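You operate a simulated robot arm through the tools that you are given. There is no shell and no other tool.

You run a simulated robot arm. Do the job below in one go: nothing can be reset, and whatever is moved stays where it is left.

JOB
Wipe up the rinse drips, then stand the check cylinder under the orange spout to catch more.
Fine: use the orange wipe and put it back; cylinder on the orange mat, spout over it. Set down upright: check cylinder. What is to be rubbed or washed off counts as gone when no trace of it is left.

The check looks at the end state, three seconds after you hand in, the way a careful person would. Anything else that was tipped, shoved, dropped, spilled or broken makes it a failure.

ROBOT AND FRAMES
A 7-joint arm with a two-finger parallel gripper, fixed in place. Base frame: the origin is on the floor under the middle of its stand, x ahead of it, y to its left, z up. Lengths are in cm, angles in rad, forces in N, time in s.
With the tool pointing down near the work surface it reaches from about 42 to 92 cm from the base axis. Its first joint turns from -2.496 to 2.496 rad. Payload 3 kg.
The TCP is the grasp point between the finger pads, 3 cm short of the fingertips. In the tool frame z runs along the fingers and y along their closing line. Largest opening 9.4 cm; finger width 2.8, thickness 1; the body of the gripper, 5 by 9.6 cm, starts 5.5 cm behind the TCP.
Orientation is that of the tool frame in the base frame, as [roll, pitch, yaw] about the fixed x, y, z axes, in that order (R = Rz(yaw) Ry(pitch) Rx(roll)). With the fingers straight down and closing along the base's y, the tool's x points along the base's -x, its y along +y and its z along -z.

CONTROLS
- The arm moves only by the tool play_rows. Its argument "targets" is a list of rows, each a list of 7 numbers: the shift along the base's x, y, z in m, then the turn, a rotation vector about the base's x, y, z in rad, then the finger opening in m, from 0 to 0.094. In form: [[x, y, z, wx, wy, wz, grip], ...]. A call has 1 to 20 rows; each row shifts and turns the commanded pose from where the row before left it. A row lasts 0.2 s, in which the tool goes at most 5 cm and 0.15 rad; a call with a longer step from one row to the next is refused whole, and so is a gripper value outside its range. Where a pose cannot be reached the arm comes as near as it can. A force on the tool above 50 N (or 10 N above the force at the start of the call, whichever is more), or a blocked arm, ends the call early, and 0.2 s more pass. The fingers move at their own pace (about 7.2 cm/s each) and stop on an object; they squeeze with about 35 N. The grip force told is the motor's: it shows also when the fingers shut on nothing. Time passes only in rows, and 0.2 s behind the last, so rows that do not move let the fingers close. It gives the time, the measured TCP pose, the force on the tool (base axes), the opening and the grip force at its end, in the units of the frame above (readings bear some noise), with the torque about the TCP (base axes, N m) and any sound that the robot's microphone picked up.
- Cameras (640 x 400 px; columns grow to the right, rows downward): "scene" is fixed at [21.88, 64.96, 138.74]; the picture's right is [-0.59, -0.81, 0.00], its down [-0.47, 0.34, -0.81] and it looks along [0.66, -0.48, -0.58] (base axes); focal length 217 px, centre (320, 200). "wrist" rides on the gripper at [7.6, 1.4, -10.2] in the tool frame; the picture's right is [-0.18, 0.98, 0.00], its down [-0.75, -0.14, -0.64] and it looks along [-0.63, -0.12, 0.77] (tool axes); focal length 243 px, centre (320, 200).
- get_image(camera): a new picture of that camera. It takes no simulated time.
- probe_pixels(camera, pixels): for up to 12 pixels [column, row] of the newest picture of that camera ("zoom" is the newest enlarged one), the place [x, y, z] in the base frame of the surface seen there, good to about 0.2 cm. It takes no simulated time.
- close_up(camera, box): a new picture of the part [left, top, right, bottom] of that camera's present view, enlarged. It takes no simulated time.
- hand_in(): hands the job in; it is judged then, once.

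Open the gripper and draw the arm clear of the work before you hand the job in, unless the task says otherwise.

The tools are called after "Call:" as name(argument=value, ...) on one line, values as JSON. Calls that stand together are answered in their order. play_rows: Moves the arm, as the interface text tells. Its arguments: {"type":"object","properties":{"targets":{"type":"array","items":{"type":"array","items":{"type":"number"}}}},"required":["targets"]} The other tools are called the same way: get_image (camera) takes a picture; probe_pixels (camera, pixels) gives the place of the surface under pixels of a picture; close_up (camera, box) takes an enlarged picture of a part of a camera's view; hand_in () hands the job in.

At the start:

```text
clock: 0.0
tool_pos: [52.9, 14.99, 127.7]
tool_rot: [-3.141, -0.001, 3.141]
wrist_force: [0.6, -1.1, 0.3]
wrist_torque: [0.0, 0.0, -0.02]
gripper_width: 9.38
grasp_force: 0.0
```

scene: 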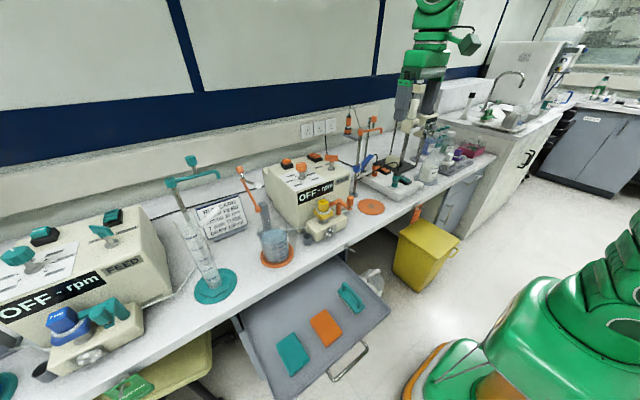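
wrist: 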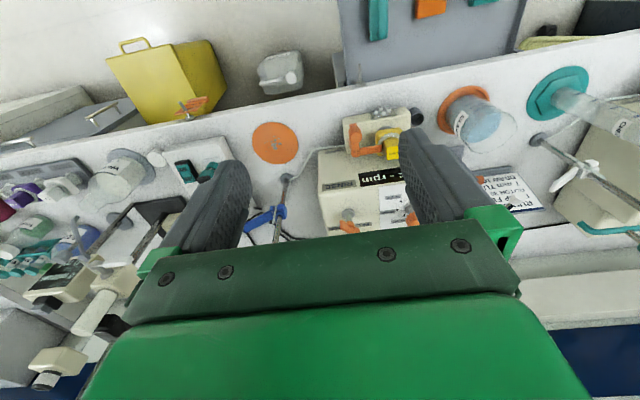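

I'll start by looking at enlarged views of the bench to find the orange wipe, drips, check cylinder and orange spout.

Call:
close_up(camera="scene", box=[220, 80, 420, 280])

Call:
close_up(camera="scene", box=[140, 140, 300, 320])

Call:
close_up(camera="scene", box=[230, 250, 400, 400])

Call:
close_up(camera="wrist", box=[0, 0, 640, 260])

```text
2.00 times, centred on (320, 180) of scene
```

zoom: 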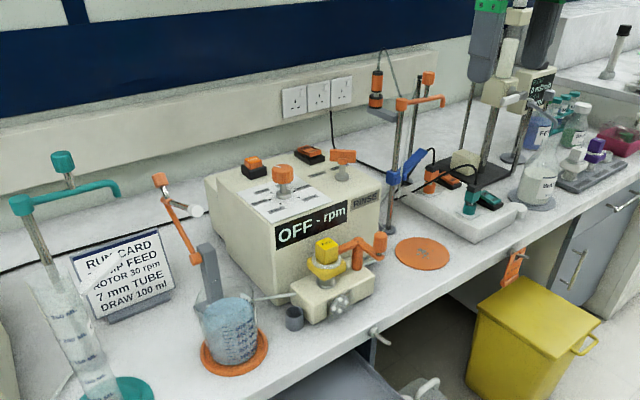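

```text
2.22 times, centred on (220, 230) of scene
```

zoom: 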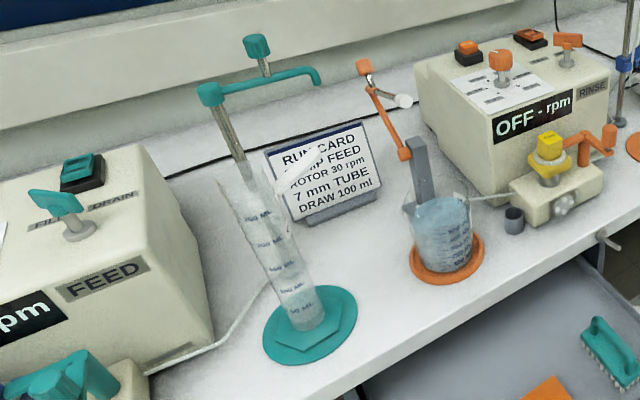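

```text
2.67 times, centred on (315, 325) of scene
```

zoom: 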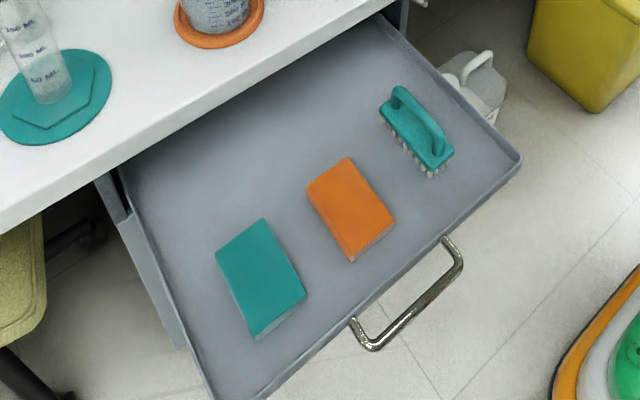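

```text
1.00 times, centred on (320, 130) of wrist (not enlarged: the box is as wide or as high as the picture)
```

zoom: 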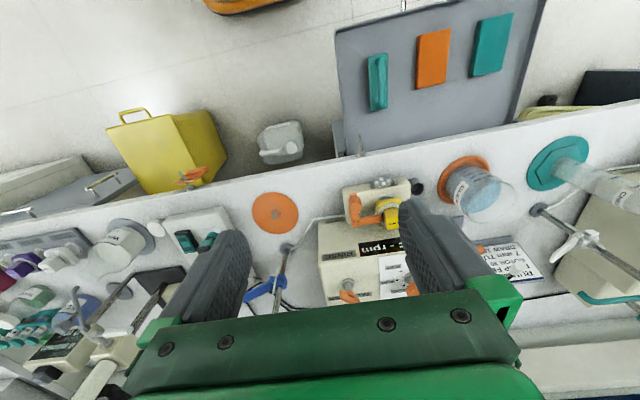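

The cylinder stands near (210,280), a bare orange mat lies at (371,207) with an orange spout arm above, and the orange wipe is in the drawer at (325,328). I zoom closer to find drips and probe geometry.

Call:
close_up(camera="scene", box=[340, 185, 400, 225])

Call:
close_up(camera="scene", box=[320, 90, 420, 220])

Call:
close_up(camera="scene", box=[160, 150, 250, 310])

Call:
close_up(camera="wrist", box=[220, 160, 340, 240])

Call:
close_up(camera="wrist", box=[400, 50, 640, 220])

```text
10.00 times, centred on (370, 205) of scene
```

zoom: 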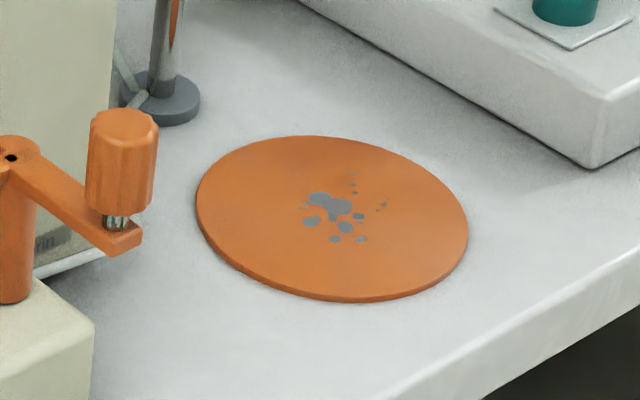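

```text
3.08 times, centred on (370, 155) of scene
```

zoom: 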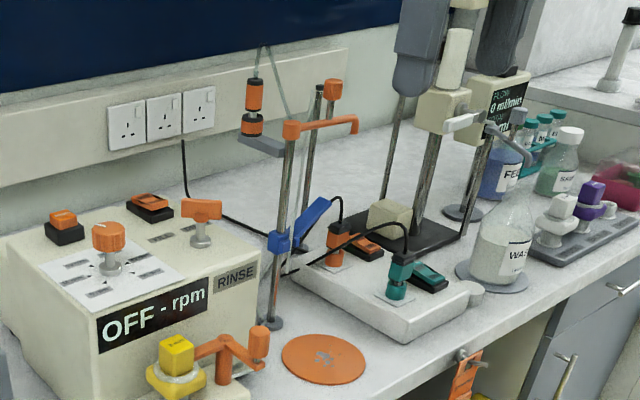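

```text
2.50 times, centred on (205, 230) of scene
```

zoom: 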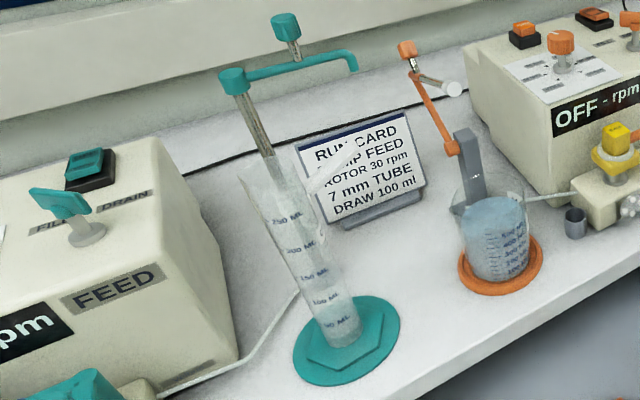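

```text
5.00 times, centred on (280, 200) of wrist
```

zoom: 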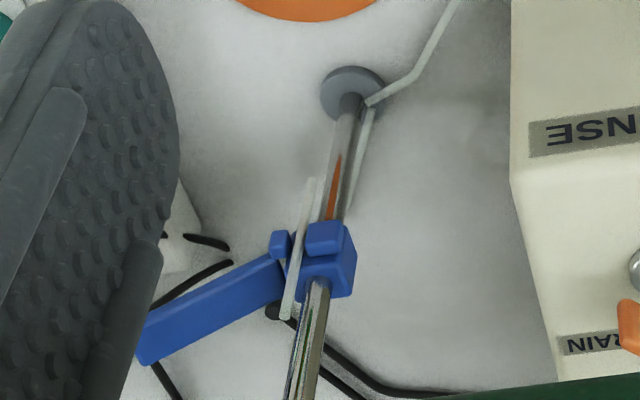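

```text
2.35 times, centred on (520, 135) of wrist
```

zoom: 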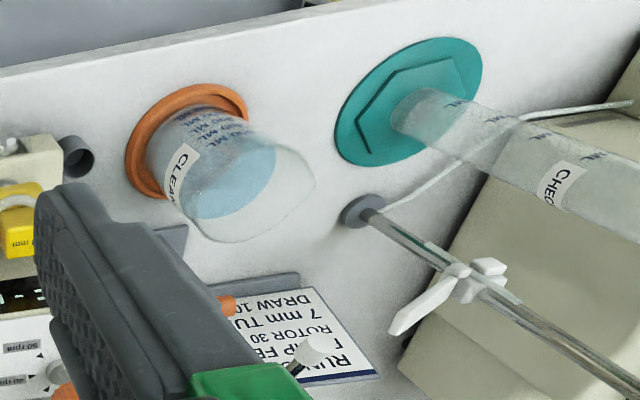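

The drips are grey spots on the orange mat (zoom centre about (340,210)), and the cylinder is labelled CHECK. I probe the spout, mat and drip positions.

Call:
close_up(camera="scene", box=[350, 110, 390, 150])

Call:
close_up(camera="scene", box=[340, 185, 400, 225])

Call:
probe_pixels(camera="zoom", pixels=[[332, 207], [312, 221], [346, 228], [334, 240], [361, 240], [382, 207], [351, 174], [196, 205], [467, 220], [310, 137], [345, 302], [160, 100]])

```text
10.00 times, centred on (370, 130) of scene
```

zoom: 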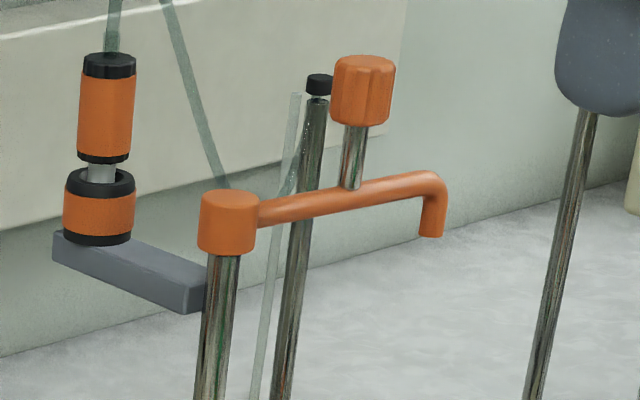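

```text
10.00 times, centred on (370, 205) of scene
```

zoom: 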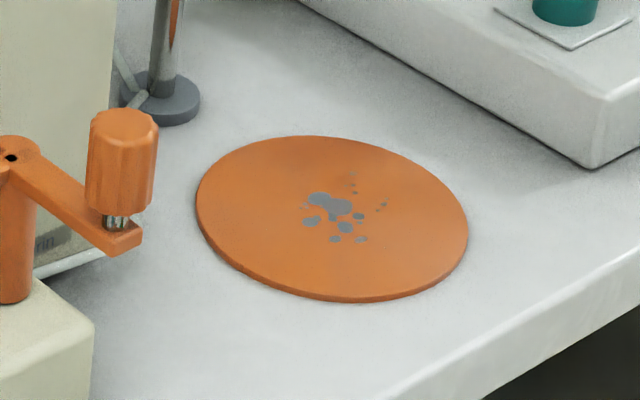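

```text
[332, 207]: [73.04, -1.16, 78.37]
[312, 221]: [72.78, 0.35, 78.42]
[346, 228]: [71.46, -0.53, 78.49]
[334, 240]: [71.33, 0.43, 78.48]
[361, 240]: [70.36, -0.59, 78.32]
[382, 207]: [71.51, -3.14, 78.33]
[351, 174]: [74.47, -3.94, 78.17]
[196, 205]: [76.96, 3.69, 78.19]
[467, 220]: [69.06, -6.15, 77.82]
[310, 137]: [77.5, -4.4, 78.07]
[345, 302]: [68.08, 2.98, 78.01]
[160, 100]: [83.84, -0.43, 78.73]
```

The mat is centred near (72.7,-0.8) at z≈78.3. Now probing the orange spout and its turning knob.

Call:
close_up(camera="scene", box=[350, 110, 390, 150])

Call:
probe_pixels(camera="zoom", pixels=[[228, 195], [228, 230], [270, 210], [330, 200], [400, 182], [430, 185], [432, 210], [430, 234], [362, 65], [362, 100], [351, 160], [310, 200]])

Call:
close_up(camera="scene", box=[175, 145, 235, 185])

Call:
probe_pixels(camera="zoom", pixels=[[40, 340], [320, 300]])

```text
10.00 times, centred on (370, 130) of scene
```

zoom: 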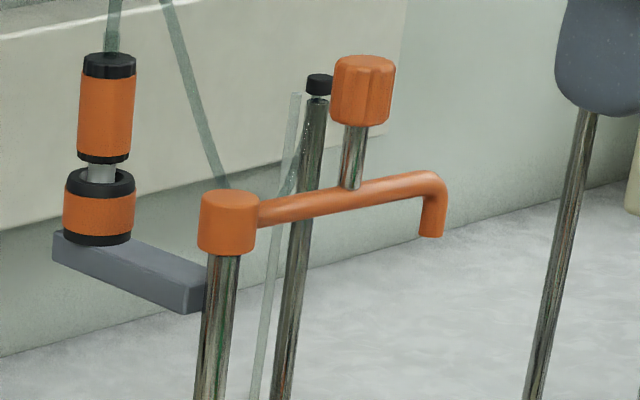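

```text
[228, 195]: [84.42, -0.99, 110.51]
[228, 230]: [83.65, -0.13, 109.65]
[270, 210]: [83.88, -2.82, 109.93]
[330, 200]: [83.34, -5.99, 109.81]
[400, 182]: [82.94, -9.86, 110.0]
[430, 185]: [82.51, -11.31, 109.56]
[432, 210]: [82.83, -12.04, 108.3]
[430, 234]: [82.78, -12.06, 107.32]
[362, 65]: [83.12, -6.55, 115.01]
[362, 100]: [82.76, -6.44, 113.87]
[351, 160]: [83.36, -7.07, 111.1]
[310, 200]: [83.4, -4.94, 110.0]
```

```text
10.00 times, centred on (205, 165) of scene
```

zoom: 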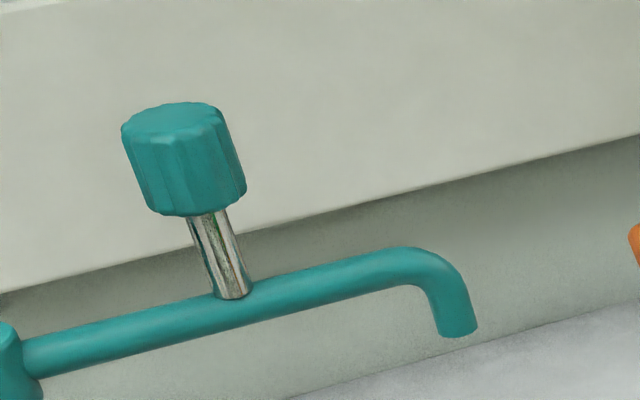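

```text
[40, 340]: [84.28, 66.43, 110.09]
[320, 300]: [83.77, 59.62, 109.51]
```

The spout pivots at about (84,-0.4) and points toward -y, so it will have to be swung about 90° over the mat (arm ≈11.6 cm matches). Next I examine the drawer, the orange item near the bin, and the cylinder.

Call:
close_up(camera="scene", box=[385, 195, 445, 235])

Call:
close_up(camera="scene", box=[265, 270, 375, 390])

Call:
probe_pixels(camera="scene", pixels=[[325, 310], [311, 319], [325, 348], [343, 333], [327, 328], [315, 345], [342, 340], [292, 353], [350, 298], [390, 312], [275, 395], [240, 320]])

Call:
close_up(camera="scene", box=[165, 200, 255, 310])

Call:
probe_pixels(camera="scene", pixels=[[190, 228], [196, 245], [205, 265], [213, 282], [197, 290], [215, 303], [237, 275], [195, 285], [183, 225], [205, 218], [225, 297], [229, 270]])

```text
10.00 times, centred on (415, 215) of scene
```

zoom: 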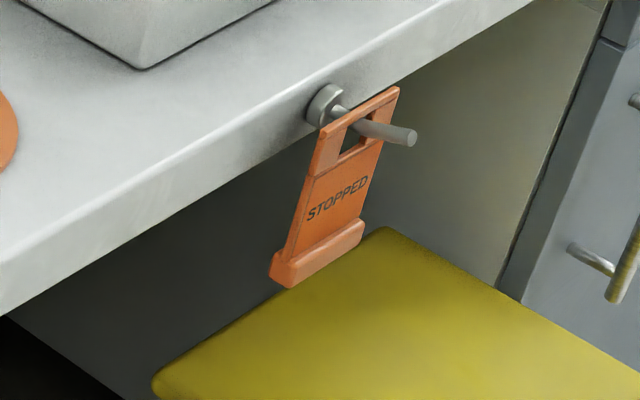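

```text
3.33 times, centred on (320, 330) of scene
```

zoom: 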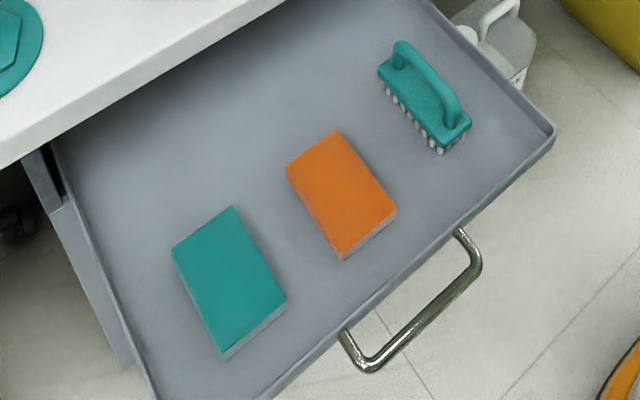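

```text
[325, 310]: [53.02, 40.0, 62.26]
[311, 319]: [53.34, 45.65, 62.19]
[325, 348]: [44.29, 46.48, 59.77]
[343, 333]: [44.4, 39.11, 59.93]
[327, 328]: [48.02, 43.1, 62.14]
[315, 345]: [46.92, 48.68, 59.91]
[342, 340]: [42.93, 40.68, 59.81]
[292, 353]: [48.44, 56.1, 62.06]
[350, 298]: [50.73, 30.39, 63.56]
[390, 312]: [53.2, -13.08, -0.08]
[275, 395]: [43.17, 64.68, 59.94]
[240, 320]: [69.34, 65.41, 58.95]
```

```text
3.64 times, centred on (210, 255) of scene
```

zoom: 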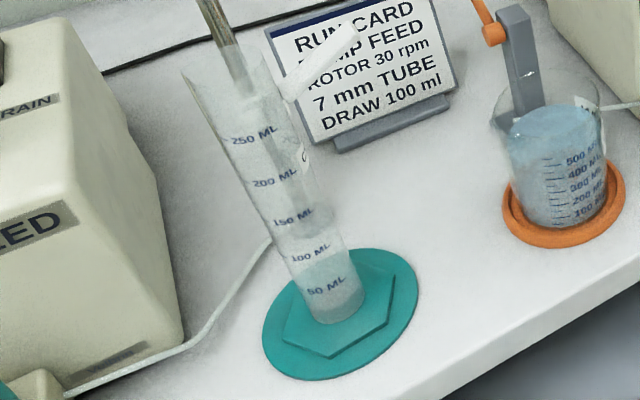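

```text
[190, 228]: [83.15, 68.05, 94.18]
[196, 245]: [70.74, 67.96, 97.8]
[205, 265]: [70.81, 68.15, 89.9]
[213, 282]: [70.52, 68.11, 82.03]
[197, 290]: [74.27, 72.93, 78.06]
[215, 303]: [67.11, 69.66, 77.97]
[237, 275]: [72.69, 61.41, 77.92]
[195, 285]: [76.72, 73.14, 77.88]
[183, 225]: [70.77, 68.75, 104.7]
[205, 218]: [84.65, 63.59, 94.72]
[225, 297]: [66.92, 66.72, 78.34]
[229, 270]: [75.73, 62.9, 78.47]
```

The orange wipe top is at z≈62.2 in the drawer around (48,43), short side along y. The cylinder stands near (73,68), top ≈z 105. I probe obstacles around the mat and cylinder more carefully.

Call:
close_up(camera="scene", box=[320, 140, 420, 220])

Call:
probe_pixels(camera="zoom", pixels=[[192, 240], [200, 275], [60, 210], [90, 260], [130, 330], [325, 105], [260, 150], [300, 130], [370, 210], [500, 300], [440, 90], [250, 250]])

Call:
close_up(camera="scene", box=[170, 200, 250, 250])

Call:
probe_pixels(camera="zoom", pixels=[[105, 175], [110, 200], [150, 200], [300, 160], [260, 180], [215, 120], [130, 260], [200, 300], [90, 165], [240, 240], [170, 230], [220, 330]])

```text
5.00 times, centred on (370, 180) of scene
```

zoom: 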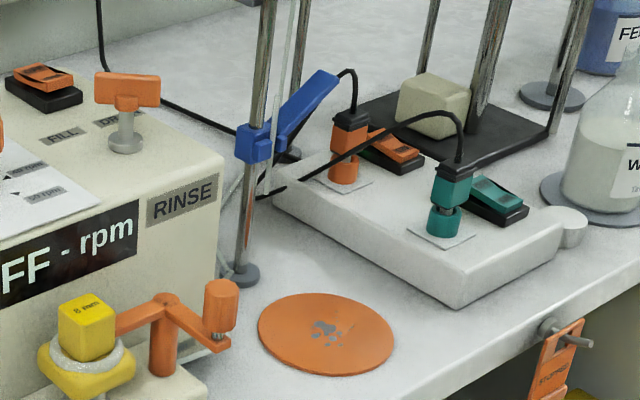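

```text
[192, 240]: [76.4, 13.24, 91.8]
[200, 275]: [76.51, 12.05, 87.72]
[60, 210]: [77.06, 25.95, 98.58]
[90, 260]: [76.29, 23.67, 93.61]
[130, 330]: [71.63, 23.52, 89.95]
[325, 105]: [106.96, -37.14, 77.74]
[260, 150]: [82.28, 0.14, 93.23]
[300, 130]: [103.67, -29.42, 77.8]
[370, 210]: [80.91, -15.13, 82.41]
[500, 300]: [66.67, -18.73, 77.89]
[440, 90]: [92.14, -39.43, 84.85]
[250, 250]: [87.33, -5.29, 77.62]
```

```text
8.00 times, centred on (210, 225) of scene
```

zoom: 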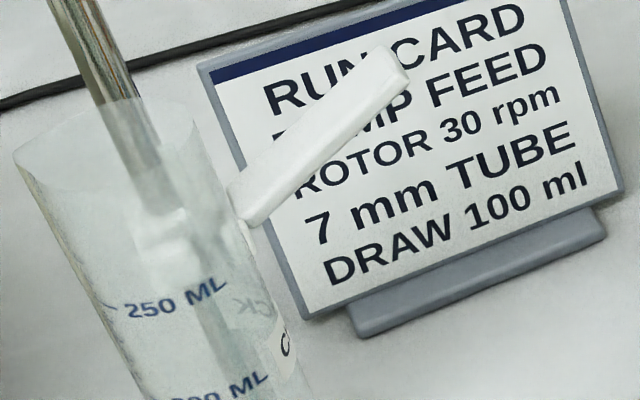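

```text
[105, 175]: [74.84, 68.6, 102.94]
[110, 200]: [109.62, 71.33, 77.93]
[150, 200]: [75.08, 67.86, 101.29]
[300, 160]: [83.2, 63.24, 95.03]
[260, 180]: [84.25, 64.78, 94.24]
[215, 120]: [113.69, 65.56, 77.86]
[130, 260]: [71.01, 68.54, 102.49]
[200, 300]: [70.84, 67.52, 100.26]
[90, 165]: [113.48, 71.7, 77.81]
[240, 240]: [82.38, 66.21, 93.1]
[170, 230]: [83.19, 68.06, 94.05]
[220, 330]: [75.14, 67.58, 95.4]
```

I probe the wipe corners and the cylinder rim/base more precisely in enlarged views.

Call:
close_up(camera="scene", box=[295, 300, 359, 340])

Call:
probe_pixels(camera="zoom", pixels=[[305, 95], [160, 225], [300, 200], [460, 300], [320, 380], [250, 350], [470, 320], [420, 240]])

Call:
close_up(camera="scene", box=[175, 205, 207, 225])

Call:
probe_pixels(camera="zoom", pixels=[[50, 280], [40, 300], [100, 350], [300, 200], [320, 180], [200, 180], [400, 260], [390, 250]])

Call:
close_up(camera="scene", box=[183, 260, 247, 310])

Call:
probe_pixels(camera="zoom", pixels=[[150, 300], [430, 180], [300, 350], [250, 160], [330, 110], [520, 200], [115, 280], [330, 380], [560, 120], [170, 120], [480, 150], [250, 250]])

```text
10.00 times, centred on (327, 320) of scene
```

zoom: 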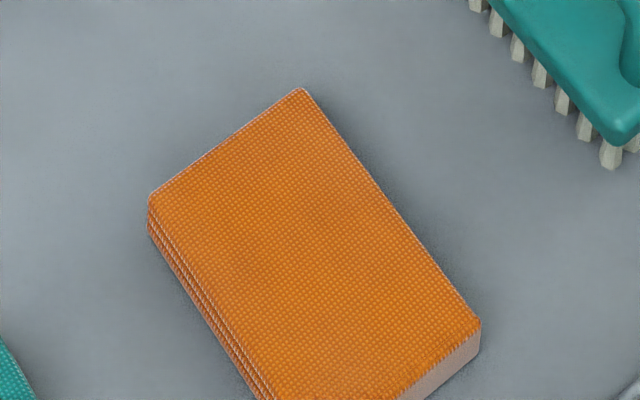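

```text
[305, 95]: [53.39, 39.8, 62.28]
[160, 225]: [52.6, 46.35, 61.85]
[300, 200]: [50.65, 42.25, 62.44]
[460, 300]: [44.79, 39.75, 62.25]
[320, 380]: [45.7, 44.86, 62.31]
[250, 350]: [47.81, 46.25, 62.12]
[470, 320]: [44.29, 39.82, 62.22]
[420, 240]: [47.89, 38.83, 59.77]
```

```text
16.00 times, centred on (191, 215) of scene
```

zoom: 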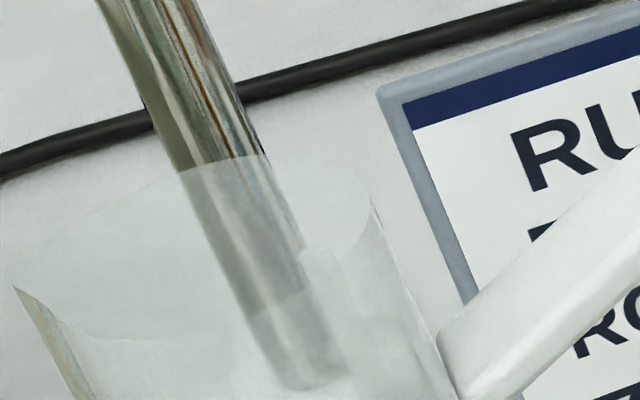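

```text
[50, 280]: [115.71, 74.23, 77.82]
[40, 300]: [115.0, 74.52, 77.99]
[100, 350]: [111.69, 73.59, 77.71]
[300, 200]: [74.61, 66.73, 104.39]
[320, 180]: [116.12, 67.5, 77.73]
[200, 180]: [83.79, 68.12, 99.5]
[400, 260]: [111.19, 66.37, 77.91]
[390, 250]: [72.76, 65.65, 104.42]
```

```text
8.00 times, centred on (215, 285) of scene
```

zoom: 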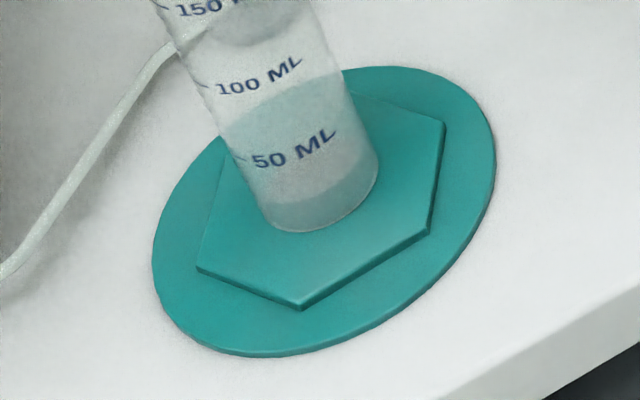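

```text
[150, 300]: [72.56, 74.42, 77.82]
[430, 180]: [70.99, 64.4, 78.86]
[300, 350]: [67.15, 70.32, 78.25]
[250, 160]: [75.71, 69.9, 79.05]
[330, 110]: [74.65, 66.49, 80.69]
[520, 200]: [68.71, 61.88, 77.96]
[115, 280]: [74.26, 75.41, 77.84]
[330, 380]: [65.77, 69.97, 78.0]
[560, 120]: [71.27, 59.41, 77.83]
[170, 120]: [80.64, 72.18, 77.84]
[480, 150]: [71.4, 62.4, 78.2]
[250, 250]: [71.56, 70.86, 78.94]
```

The wipe spans roughly x 44–53.5, y 39.7–46.4, aligned with the base axes, and the cylinder holds some liquid, so it must stay upright. I move with open fingers above the wipe.

Call:
play_rows(targets=[[-0.003, 0.019, -0.035, 0, 0, 0, 0.094], [-0.003, 0.019, -0.035, 0, 0, 0, 0.094], [-0.003, 0.019, -0.035, 0, 0, 0, 0.094], [-0.003, 0.019, -0.035, 0, 0, 0, 0.094], [-0.003, 0.019, -0.035, 0, 0, 0, 0.094], [-0.003, 0.019, -0.035, 0, 0, 0, 0.094], [-0.003, 0.019, -0.035, 0, 0, 0, 0.094], [-0.003, 0.019, -0.035, 0, 0, 0, 0.094], [-0.003, 0.019, -0.035, 0, 0, 0, 0.094], [-0.003, 0.019, -0.035, 0, 0, 0, 0.094], [-0.003, 0.019, -0.035, 0, 0, 0, 0.094], [-0.003, 0.019, -0.035, 0, 0, 0, 0.094], [-0.003, 0.019, -0.035, 0, 0, 0, 0.094], [-0.002, 0.019, -0.035, 0, 0, 0, 0.094], [0, 0.0145, -0.035, 0, 0, 0, 0.094], [0, 0, 0, 0, 0, 0, 0.094]])

Call:
get_image(camera="wrist")

Call:
get_image(camera="scene")

```text
clock: 3.4
tool_pos: [48.7, 43.06, 75.18]
tool_rot: [-3.139, 0.0, 3.141]
wrist_force: [0.3, 0.1, -0.1]
wrist_torque: [0.01, -0.02, 0.0]
gripper_width: 9.4
grasp_force: 0.1
```

```text
taken
```

wrist: 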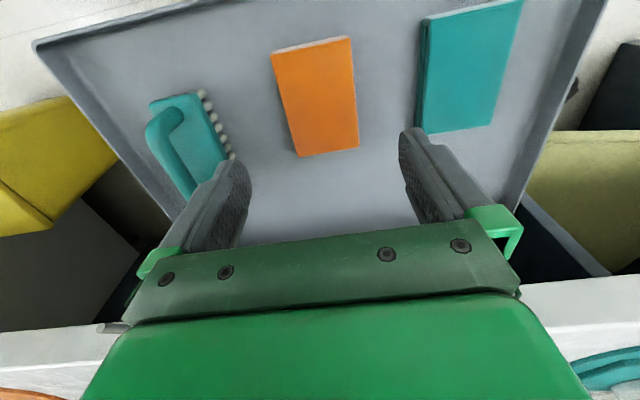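

```text
taken
```

scene: 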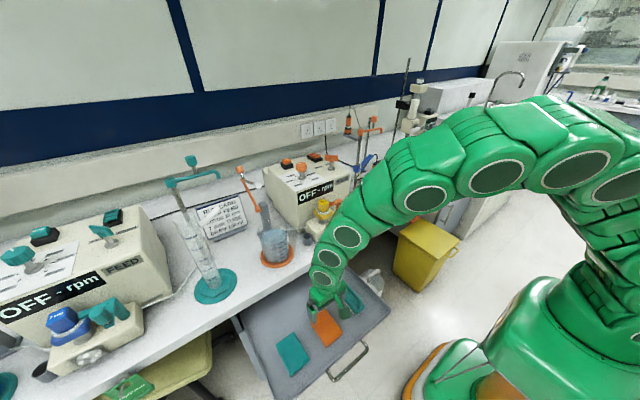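

The wipe is at (315,97) in the wrist picture; I probe its corners to confirm its centre.

Call:
probe_pixels(camera="wrist", pixels=[[275, 55], [349, 40], [357, 146], [299, 155], [318, 98], [420, 130], [230, 158], [240, 110]])

```text
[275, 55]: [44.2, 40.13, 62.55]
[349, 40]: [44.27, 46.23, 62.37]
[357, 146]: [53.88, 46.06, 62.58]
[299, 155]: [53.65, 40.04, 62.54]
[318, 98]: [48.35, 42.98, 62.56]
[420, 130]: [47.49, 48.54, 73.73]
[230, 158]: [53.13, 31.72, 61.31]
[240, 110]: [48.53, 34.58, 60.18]
```

Wipe centre is about (49.05,43.1), 10×6.4 cm. I lower to TCP z≈63.7 and close on it.

Call:
play_rows(targets=[[0.0035, 0, -0.03, 0, 0, 0, 0.094], [0, 0, -0.03, 0, 0, 0, 0.094], [0, 0, -0.03, 0, 0, 0, 0.094], [0, 0, -0.02, 0, 0, 0, 0.094], [0, 0, -0.005, 0, 0, 0, 0.094], [0, 0, 0, 0, 0, 0, 0.094], [0, 0, 0, 0, 0, 0, 0.03], [0, 0, 0, 0, 0, 0, 0.03], [0, 0, 0, 0, 0, 0, 0.03], [0, 0, 0, 0, 0, 0, 0.03]])

Call:
get_image(camera="wrist")

```text
clock: 5.6
tool_pos: [49.15, 43.07, 63.78]
tool_rot: [3.14, 0.0, -3.14]
wrist_force: [0.6, 0.5, -0.2]
wrist_torque: [0.0, 0.01, 0.01]
gripper_width: 6.87
grasp_force: 34.7
```

```text
taken
```

wrist: 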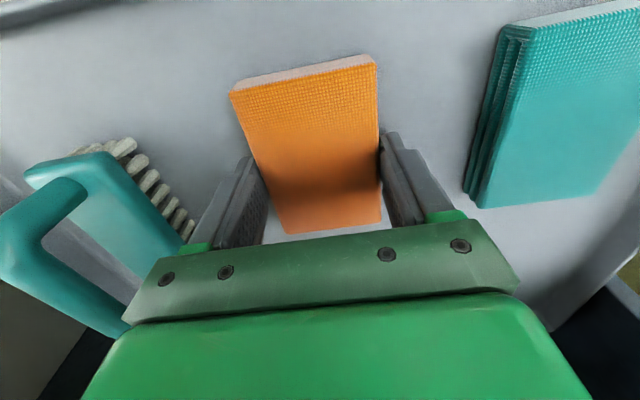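

The grip holds the wipe at 6.87 cm with 34.7 N. I lift it straight out of the drawer and check.

Call:
play_rows(targets=[[0, 0, 0.01, 0, 0, 0, 0.03], [0, 0, 0.03, 0, 0, 0, 0.03], [0, 0, 0.03, 0, 0, 0, 0.03], [0, 0, 0.03, 0, 0, 0, 0.03], [0, 0, 0.04, 0, 0, 0, 0.03], [0, 0, 0.04, 0, 0, 0, 0.03], [0, 0, 0.04, 0, 0, 0, 0.03], [0, 0, 0.04, 0, 0, 0, 0.03], [0, 0, 0.03, 0, 0, 0, 0.03], [0, 0, 0, 0, 0, 0, 0.03]])

Call:
get_image(camera="wrist")

```text
clock: 7.8
tool_pos: [49.12, 43.23, 92.64]
tool_rot: [-3.141, -0.001, 3.141]
wrist_force: [-0.2, -0.2, -0.5]
wrist_torque: [0.01, -0.04, -0.02]
gripper_width: 6.85
grasp_force: 34.9
```

```text
taken
```

wrist: 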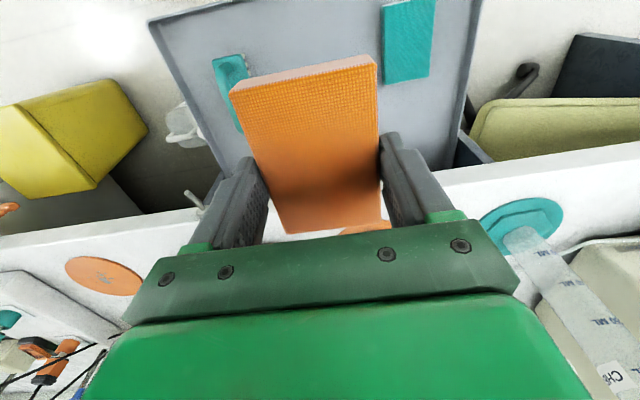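

Wipe is securely held. I carry it along y in front of the bench to y≈-1.

Call:
play_rows(targets=[[0, -0.02, 0, 0, 0, 0, 0.03], [0.002, -0.038, 0, 0, 0, 0, 0.03], [0.003, -0.04, 0, 0, 0, 0, 0.03], [0.003, -0.04, 0, 0, 0, 0, 0.03], [0.003, -0.04, 0, 0, 0, 0, 0.03], [0.003, -0.04, 0, 0, 0, 0, 0.03], [0.003, -0.04, 0, 0, 0, 0, 0.03], [0.003, -0.04, 0, 0, 0, 0, 0.03], [0.003, -0.04, 0, 0, 0, 0, 0.03], [0.003, -0.04, 0, 0, 0, 0, 0.03], [0.003, -0.04, 0, 0, 0, 0, 0.03], [0.003, -0.024, 0, 0, 0, 0, 0.03], [0, 0, 0, 0, 0, 0, 0.03]])

Call:
get_image(camera="wrist")

Call:
get_image(camera="scene")

```text
clock: 10.6
tool_pos: [52.33, -1.23, 92.58]
tool_rot: [3.141, 0.001, -3.141]
wrist_force: [1.1, 1.0, -0.9]
wrist_torque: [-0.02, 0.01, 0.02]
gripper_width: 6.86
grasp_force: 35.4
```

```text
taken
```

wrist: 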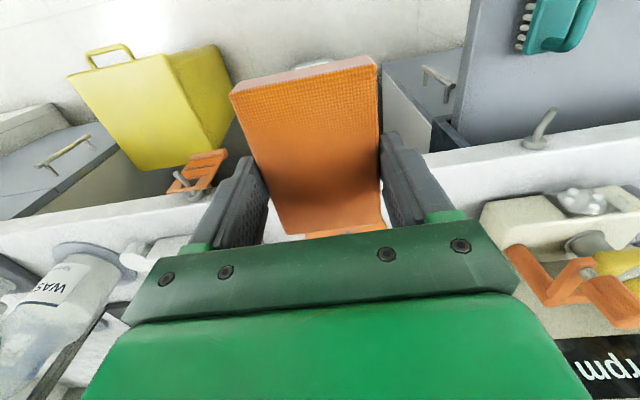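

```text
taken
```

scene: 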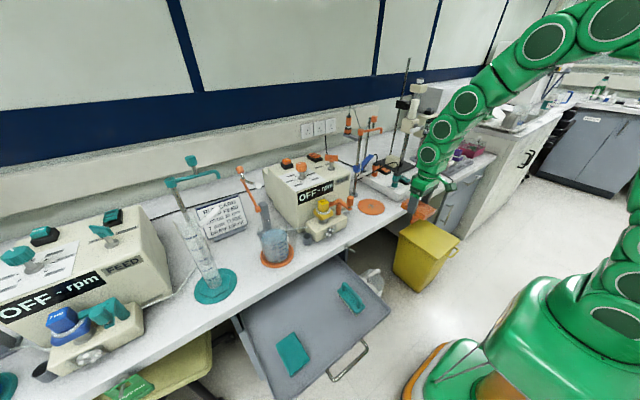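

Now I move forward over the mat at height, and check clearance to the spout post.

Call:
play_rows(targets=[[0.02, 0, 0, 0, 0, 0, 0.03], [0.03, 0, 0, 0, 0, 0, 0.03], [0.03, 0, 0, 0, 0, 0, 0.03], [0.03, 0, 0, 0, 0, 0, 0.03], [0.03, 0, -0.01, 0, 0, 0, 0.03], [0.03, 0, -0.01, 0, 0, 0, 0.03], [0.02, 0, -0.01, 0, 0, 0, 0.03], [0.01, 0, 0, 0, 0, 0, 0.03], [0, 0, 0, 0, 0, 0, 0.03]])

Call:
get_image(camera="wrist")

Call:
close_up(camera="scene", box=[320, 90, 440, 230])

```text
clock: 12.6
tool_pos: [72.37, -1.1, 89.62]
tool_rot: [3.14, 0.0, -3.141]
wrist_force: [0.5, -0.3, -0.6]
wrist_torque: [-0.01, 0.0, 0.01]
gripper_width: 6.88
grasp_force: 34.7
```

```text
taken
```

wrist: 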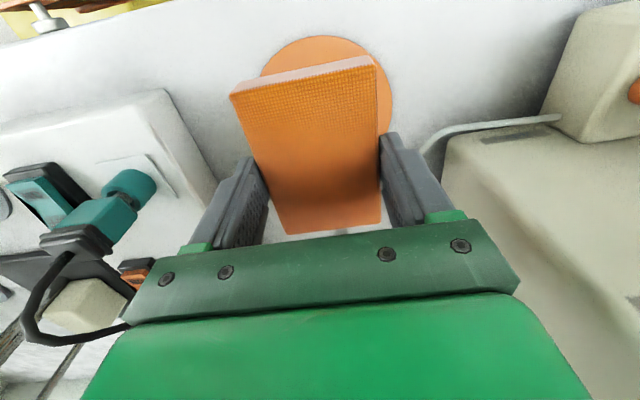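

```text
2.86 times, centred on (380, 160) of scene
```

zoom: 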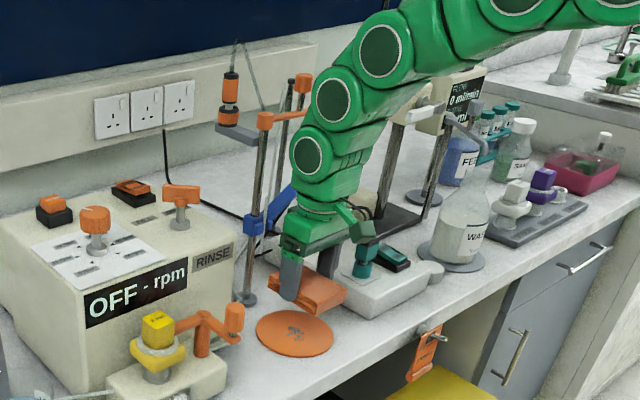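

I probe the arm's wrist surface vs. the spout pole to be sure the wrist has room when lowering.

Call:
probe_pixels(camera="zoom", pixels=[[305, 155], [320, 190], [300, 190], [360, 160], [335, 100], [310, 75], [350, 80], [340, 215], [290, 215], [290, 145], [305, 118], [320, 240]])

```text
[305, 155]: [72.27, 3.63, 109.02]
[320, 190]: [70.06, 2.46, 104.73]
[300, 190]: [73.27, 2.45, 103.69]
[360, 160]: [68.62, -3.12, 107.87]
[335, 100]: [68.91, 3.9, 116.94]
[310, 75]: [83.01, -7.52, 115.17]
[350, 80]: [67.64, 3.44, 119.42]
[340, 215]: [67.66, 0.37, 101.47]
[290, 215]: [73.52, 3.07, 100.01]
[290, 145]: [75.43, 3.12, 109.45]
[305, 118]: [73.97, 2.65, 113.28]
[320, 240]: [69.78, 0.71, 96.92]
```

Wrist clears the spout by about 4 cm. I lower the wipe toward the drips to just above contact.

Call:
play_rows(targets=[[0, 0.002, -0.02, 0, 0, 0, 0.03], [0, 0, -0.02, 0, 0, 0, 0.03], [0, 0, -0.02, 0, 0, 0, 0.03], [0, 0, -0.006, 0, 0, 0, 0.03], [0, 0, -0.003, 0, 0, 0, 0.03], [0, 0, -0.002, 0, 0, 0, 0.03], [0, 0, 0, 0, 0, 0, 0.03]])

```text
clock: 14.2
tool_pos: [72.31, -0.82, 82.51]
tool_rot: [-3.141, 0.001, 3.141]
wrist_force: [0.5, -0.5, 0.3]
wrist_torque: [0.0, 0.0, -0.01]
gripper_width: 6.87
grasp_force: 34.7
```

No contact force yet at z 82.5; I press down in 1–2 mm steps to find contact.

Call:
play_rows(targets=[[0, 0, -0.001, 0, 0, 0, 0.03], [0, 0, -0.001, 0, 0, 0, 0.03], [0, 0, -0.001, 0, 0, 0, 0.03], [0, 0, 0, 0, 0, 0, 0.03]])

```text
clock: 15.2
tool_pos: [72.35, -1.01, 82.24]
tool_rot: [-3.141, 0.0, 3.14]
wrist_force: [-0.4, 0.2, -0.5]
wrist_torque: [-0.03, -0.02, -0.02]
gripper_width: 6.89
grasp_force: 35.2
```

Call:
play_rows(targets=[[0, 0, -0.001, 0, 0, 0, 0.03], [0, 0, -0.001, 0, 0, 0, 0.03], [0, 0, -0.001, 0, 0, 0, 0.03], [0, 0, 0, 0, 0, 0, 0.03]])

Call:
close_up(camera="scene", box=[340, 170, 410, 225])

```text
clock: 16.2
tool_pos: [72.37, -0.98, 82.11]
tool_rot: [-3.142, 0.002, 3.141]
wrist_force: [-4.2, -1.2, 15.3]
wrist_torque: [-0.03, 0.32, 0.02]
gripper_width: 6.89
grasp_force: 34.9
```

```text
7.27 times, centred on (375, 198) of scene
```

zoom: 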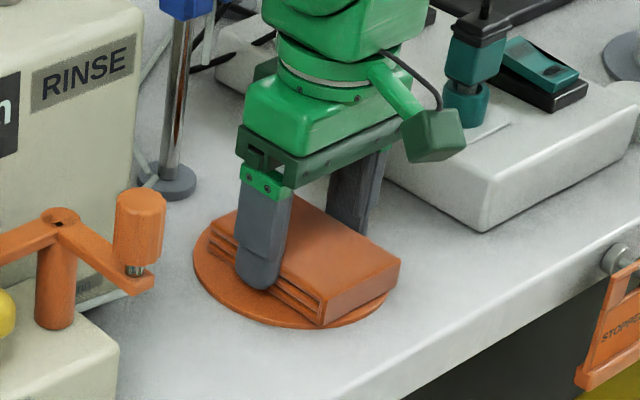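

Contact at ~15 N. I ease slightly and make a short test stroke to see whether the mat stays put.

Call:
play_rows(targets=[[0, 0, 0.0005, 0, 0, 0, 0.03], [0, -0.01, 0, 0, 0, 0, 0.03], [0, -0.01, 0, 0, 0, 0, 0.03], [0, 0, 0, 0, 0, 0, 0.03]])

Call:
close_up(camera="scene", box=[340, 170, 410, 225])

```text
clock: 17.2
tool_pos: [72.27, -2.93, 81.98]
tool_rot: [-3.141, 0.0, 3.141]
wrist_force: [0.0, 3.7, 8.9]
wrist_torque: [0.11, -0.03, -0.01]
gripper_width: 6.88
grasp_force: 35.1
```

```text
7.27 times, centred on (375, 198) of scene
```

zoom: 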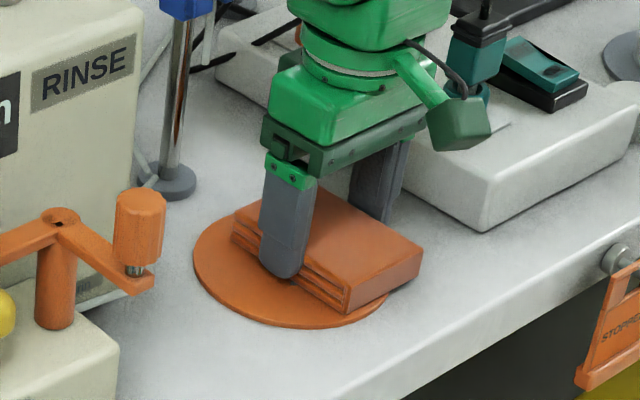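

The mat did not move and friction is light (3.7 N). I scrub with back-and-forth strokes over the drip area.

Call:
play_rows(targets=[[0.01, 0, 0, 0, 0, 0, 0.03], [0, 0.015, 0, 0, 0, 0, 0.03], [0, 0.015, 0, 0, 0, 0, 0.03], [0, 0.015, 0, 0, 0, 0, 0.03], [-0.01, 0, 0, 0, 0, 0, 0.03], [0, -0.015, 0, 0, 0, 0, 0.03], [0, -0.015, 0, 0, 0, 0, 0.03], [0, -0.015, 0, 0, 0, 0, 0.03], [-0.015, 0, 0, 0, 0, 0, 0.03], [0, 0.015, 0, 0, 0, 0, 0.03], [0, 0.015, 0, 0, 0, 0, 0.03], [0, 0.015, 0, 0, 0, 0, 0.03], [0.015, -0.01, 0, 0, 0, 0, 0.03], [0.015, 0, 0, 0, 0, 0, 0.03], [-0.015, -0.01, 0, 0, 0, 0, 0.03], [-0.015, 0, 0, 0, 0, 0, 0.03], [0.015, -0.01, 0, 0, 0, 0, 0.03], [0.015, 0, 0, 0, 0, 0, 0.03], [-0.015, 0.01, 0, 0, 0, 0, 0.03], [0, 0, 0, 0, 0, 0, 0.03]])

Call:
close_up(camera="scene", box=[340, 170, 410, 225])

```text
clock: 21.4
tool_pos: [72.23, -0.33, 82.09]
tool_rot: [-3.141, -0.001, -3.141]
wrist_force: [1.1, -0.2, 2.9]
wrist_torque: [-0.02, 0.1, 0.02]
gripper_width: 6.89
grasp_force: 35.1
```

```text
7.27 times, centred on (375, 198) of scene
```

zoom: 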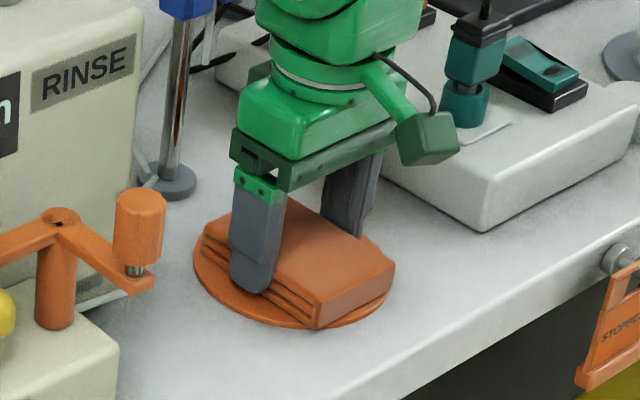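

Normal force has dropped to about 3 N; I press 1 mm more and do another round of strokes.

Call:
play_rows(targets=[[0, 0, -0.001, 0, 0, 0, 0.03], [0.01, 0.008, 0, 0, 0, 0, 0.03], [0, -0.015, 0, 0, 0, 0, 0.03], [0, -0.015, 0, 0, 0, 0, 0.03], [0, -0.01, 0, 0, 0, 0, 0.03], [-0.01, 0, 0, 0, 0, 0, 0.03], [0, 0.015, 0, 0, 0, 0, 0.03], [0, 0.015, 0, 0, 0, 0, 0.03], [0, 0.01, 0, 0, 0, 0, 0.03], [-0.015, 0, 0, 0, 0, 0, 0.03], [0, -0.015, 0, 0, 0, 0, 0.03], [0, -0.015, 0, 0, 0, 0, 0.03], [0.015, -0.01, 0, 0, 0, 0, 0.03], [0.015, 0, 0, 0, 0, 0, 0.03], [-0.015, 0.015, 0, 0, 0, 0, 0.03], [-0.015, 0, 0, 0, 0, 0, 0.03], [0.015, 0.015, 0, 0, 0, 0, 0.03], [0.015, 0, 0, 0, 0, 0, 0.03], [-0.015, 0, 0, 0, 0, 0, 0.03], [0, 0, 0, 0, 0, 0, 0.03]])

```text
clock: 25.6
tool_pos: [72.26, -0.57, 81.96]
tool_rot: [3.141, 0.0, 3.139]
wrist_force: [-0.1, 1.0, -0.4]
wrist_torque: [-0.02, 0.01, -0.01]
gripper_width: 6.87
grasp_force: 35.2
```

I lift the wipe and look at the mat for traces.

Call:
play_rows(targets=[[0, 0, 0.02, 0, 0, 0, 0.03], [0, 0, 0.03, 0, 0, 0, 0.03], [0, 0, 0.03, 0, 0, 0, 0.03], [0, 0, 0.03, 0, 0, 0, 0.03], [-0.03, -0.03, 0, 0, 0, 0, 0.03], [-0.03, -0.03, 0, 0, 0, 0, 0.03], [-0.03, -0.03, 0, 0, 0, 0, 0.03], [0, 0, 0, 0, 0, 0, 0.03]])

Call:
close_up(camera="scene", box=[350, 190, 392, 222])

Call:
close_up(camera="scene", box=[320, 120, 440, 230])

Call:
get_image(camera="wrist")

```text
clock: 27.4
tool_pos: [63.24, -9.48, 92.99]
tool_rot: [3.141, -0.001, 3.141]
wrist_force: [-0.6, 0.4, -0.5]
wrist_torque: [0.02, -0.01, -0.02]
gripper_width: 6.9
grasp_force: 34.8
```

```text
12.50 times, centred on (371, 206) of scene
```

zoom: 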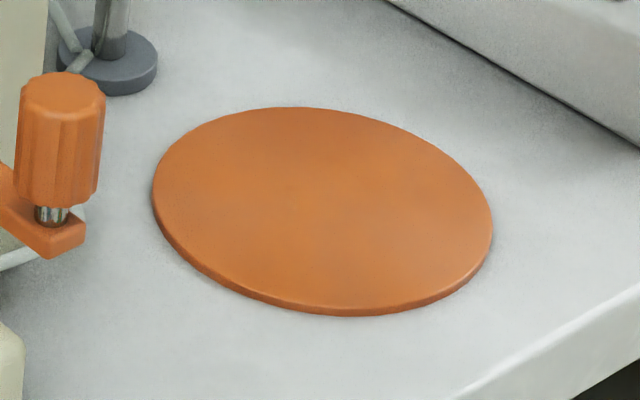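

```text
3.64 times, centred on (380, 175) of scene
```

zoom: 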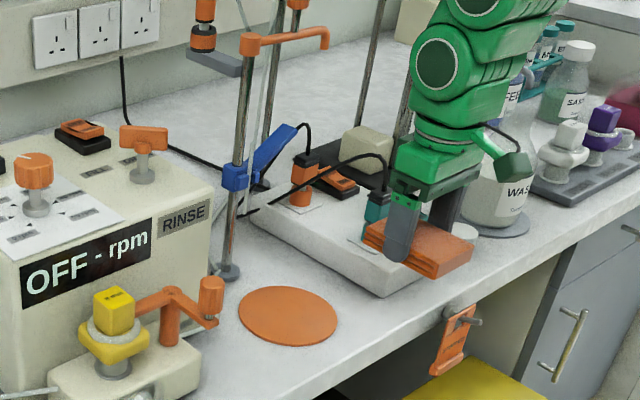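

```text
taken
```

wrist: 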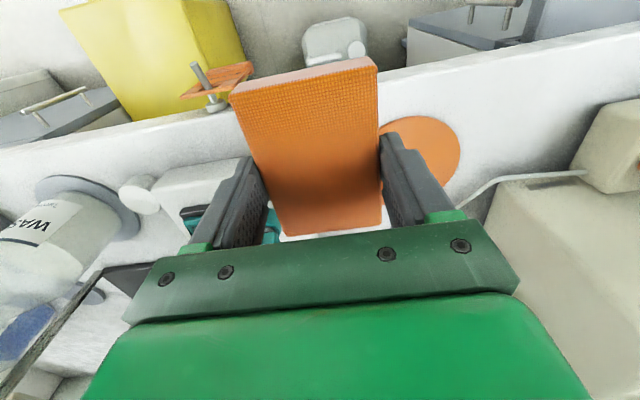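

The mat is spotless now (zoom shows no grey spots) and unmoved. I carry the wipe back toward the drawer.

Call:
play_rows(targets=[[-0.03, 0, 0, 0, 0, 0, 0.03], [-0.04, 0.01, 0, 0, 0, 0, 0.03], [-0.04, 0.02, 0, 0, 0, 0, 0.03], [0, 0.04, 0, 0, 0, 0, 0.03], [-0.002, 0.04, 0, 0, 0, 0, 0.03], [-0.003, 0.04, 0, 0, 0, 0, 0.03], [-0.003, 0.04, 0, 0, 0, 0, 0.03], [-0.003, 0.04, 0, 0, 0, 0, 0.03], [-0.003, 0.04, 0, 0, 0, 0, 0.03], [-0.003, 0.04, 0, 0, 0, 0, 0.03], [-0.003, 0.04, 0, 0, 0, 0, 0.03], [-0.003, 0.04, 0, 0, 0, 0, 0.03], [-0.003, 0.04, 0, 0, 0, 0, 0.03], [-0.003, 0.04, 0, 0, 0, 0, 0.03], [-0.002, 0.04, 0, 0, 0, 0, 0.03], [0, 0.0155, 0, 0, 0, 0, 0.03], [0, 0, 0, 0, 0, 0, 0.03]])

Call:
get_image(camera="wrist")

```text
clock: 31.0
tool_pos: [49.22, 43.02, 92.92]
tool_rot: [3.141, 0.0, 3.142]
wrist_force: [0.3, 0.0, -0.2]
wrist_torque: [0.01, 0.0, 0.01]
gripper_width: 6.88
grasp_force: 35.3
```

```text
taken
```

wrist: 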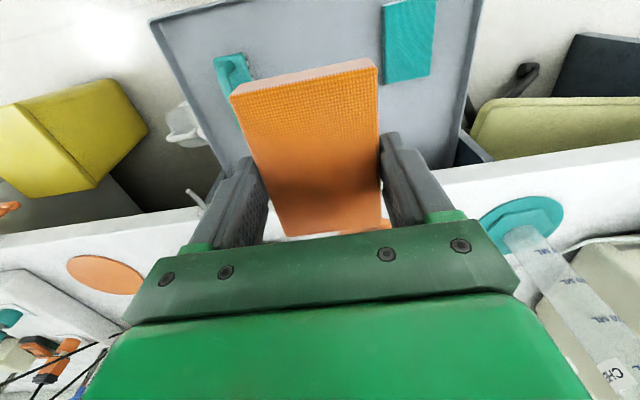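

I'm back above the wipe's original place at (49.2,43.0). I lower it to just above the drawer floor.

Call:
play_rows(targets=[[0, 0, -0.03, 0, 0, 0, 0.03], [0, 0, -0.04, 0, 0, 0, 0.03], [0, 0, -0.04, 0, 0, 0, 0.03], [0, 0, -0.04, 0, 0, 0, 0.03], [0, 0, -0.04, 0, 0, 0, 0.03], [0, 0, -0.04, 0, 0, 0, 0.03], [0, 0, -0.03, 0, 0, 0, 0.03], [0, 0, -0.02, 0, 0, 0, 0.03], [0, 0, -0.006, 0, 0, 0, 0.03], [0, 0, -0.002, 0, 0, 0, 0.03], [0, 0, -0.001, 0, 0, 0, 0.03], [0, 0, 0, 0, 0, 0, 0.03]])

```text
clock: 33.6
tool_pos: [49.18, 42.84, 63.98]
tool_rot: [3.141, -0.003, 3.14]
wrist_force: [0.4, 0.4, -0.1]
wrist_torque: [0.01, 0.04, 0.0]
gripper_width: 6.86
grasp_force: 35.0
```

Call:
play_rows(targets=[[0, 0, -0.001, 0, 0, 0, 0.03], [0, 0, -0.001, 0, 0, 0, 0.03], [0, 0, -0.001, 0, 0, 0, 0.03], [0, 0, 0, 0, 0, 0, 0.03]])

```text
clock: 34.6
tool_pos: [49.2, 42.97, 63.72]
tool_rot: [3.141, -0.001, 3.141]
wrist_force: [-0.1, -0.7, -1.3]
wrist_torque: [-0.02, -0.02, 0.0]
gripper_width: 6.89
grasp_force: 35.3
```

Call:
play_rows(targets=[[0, 0, -0.001, 0, 0, 0, 0.03], [0, 0, -0.001, 0, 0, 0, 0.03], [0, 0, 0, 0, 0, 0, 0.03]])

Call:
get_image(camera="wrist")

```text
clock: 35.4
tool_pos: [49.27, 42.89, 63.44]
tool_rot: [3.14, 0.003, -3.141]
wrist_force: [-0.9, 0.3, 0.1]
wrist_torque: [0.04, -0.05, 0.05]
gripper_width: 6.88
grasp_force: 34.8
```

```text
taken
```

wrist: 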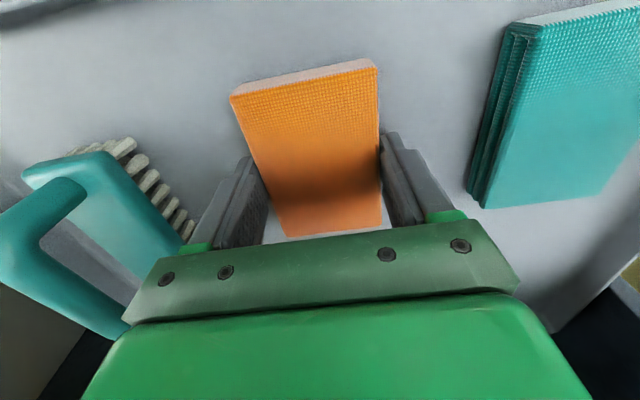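

Still no contact force (the wipe slid up a few mm in the fingers while pressing); I lower a bit more.

Call:
play_rows(targets=[[0, 0, -0.001, 0, 0, 0, 0.03], [0, 0, -0.001, 0, 0, 0, 0.03], [0, 0, 0, 0, 0, 0, 0.03]])

```text
clock: 36.2
tool_pos: [49.25, 42.79, 63.5]
tool_rot: [3.139, 0.001, 3.141]
wrist_force: [1.4, -3.5, 40.5]
wrist_torque: [-0.24, 0.0, -0.02]
gripper_width: 6.87
grasp_force: 35.2
```

Contact made (40 N). I ease up 1 mm and open the fingers, then rise.

Call:
play_rows(targets=[[0, 0, 0.0015, 0, 0, 0, 0.03], [0, 0, 0, 0, 0, 0, 0.08], [0, 0, 0, 0, 0, 0, 0.094], [0, 0, 0, 0, 0, 0, 0.094], [0, 0, 0.01, 0, 0, 0, 0.094], [0, 0, 0.03, 0, 0, 0, 0.094], [0, 0, 0.04, 0, 0, 0, 0.094], [0, 0, 0.04, 0, 0, 0, 0.094], [0, 0, 0.04, 0, 0, 0, 0.094], [0, 0, 0.04, 0, 0, 0, 0.094], [0, 0, 0.04, 0, 0, 0, 0.094], [0, 0, 0.04, 0, 0, 0, 0.094], [0, 0, 0.04, 0, 0, 0, 0.094], [0, 0, 0, 0, 0, 0, 0.094]])

Call:
get_image(camera="wrist")

Call:
get_image(camera="scene")

```text
clock: 39.2
tool_pos: [49.29, 42.93, 95.53]
tool_rot: [3.141, -0.001, 3.141]
wrist_force: [-0.5, -0.3, 0.3]
wrist_torque: [0.01, -0.02, -0.03]
gripper_width: 9.39
grasp_force: 0.0
```

```text
taken
```

wrist: 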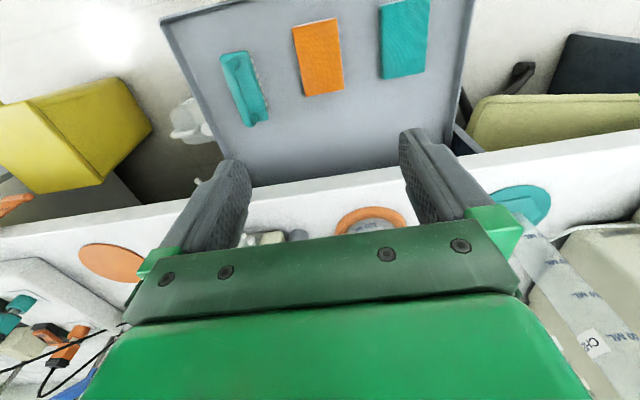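

```text
taken
```

scene: 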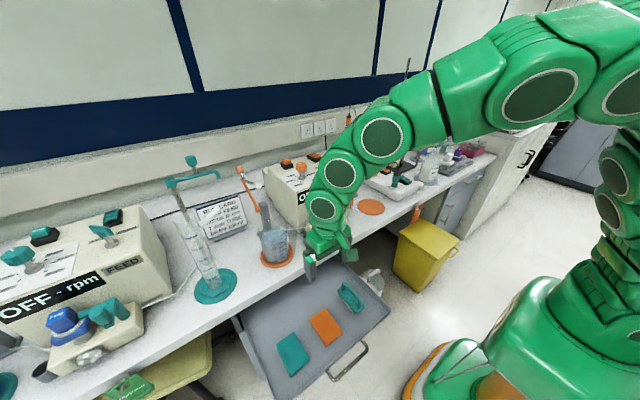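

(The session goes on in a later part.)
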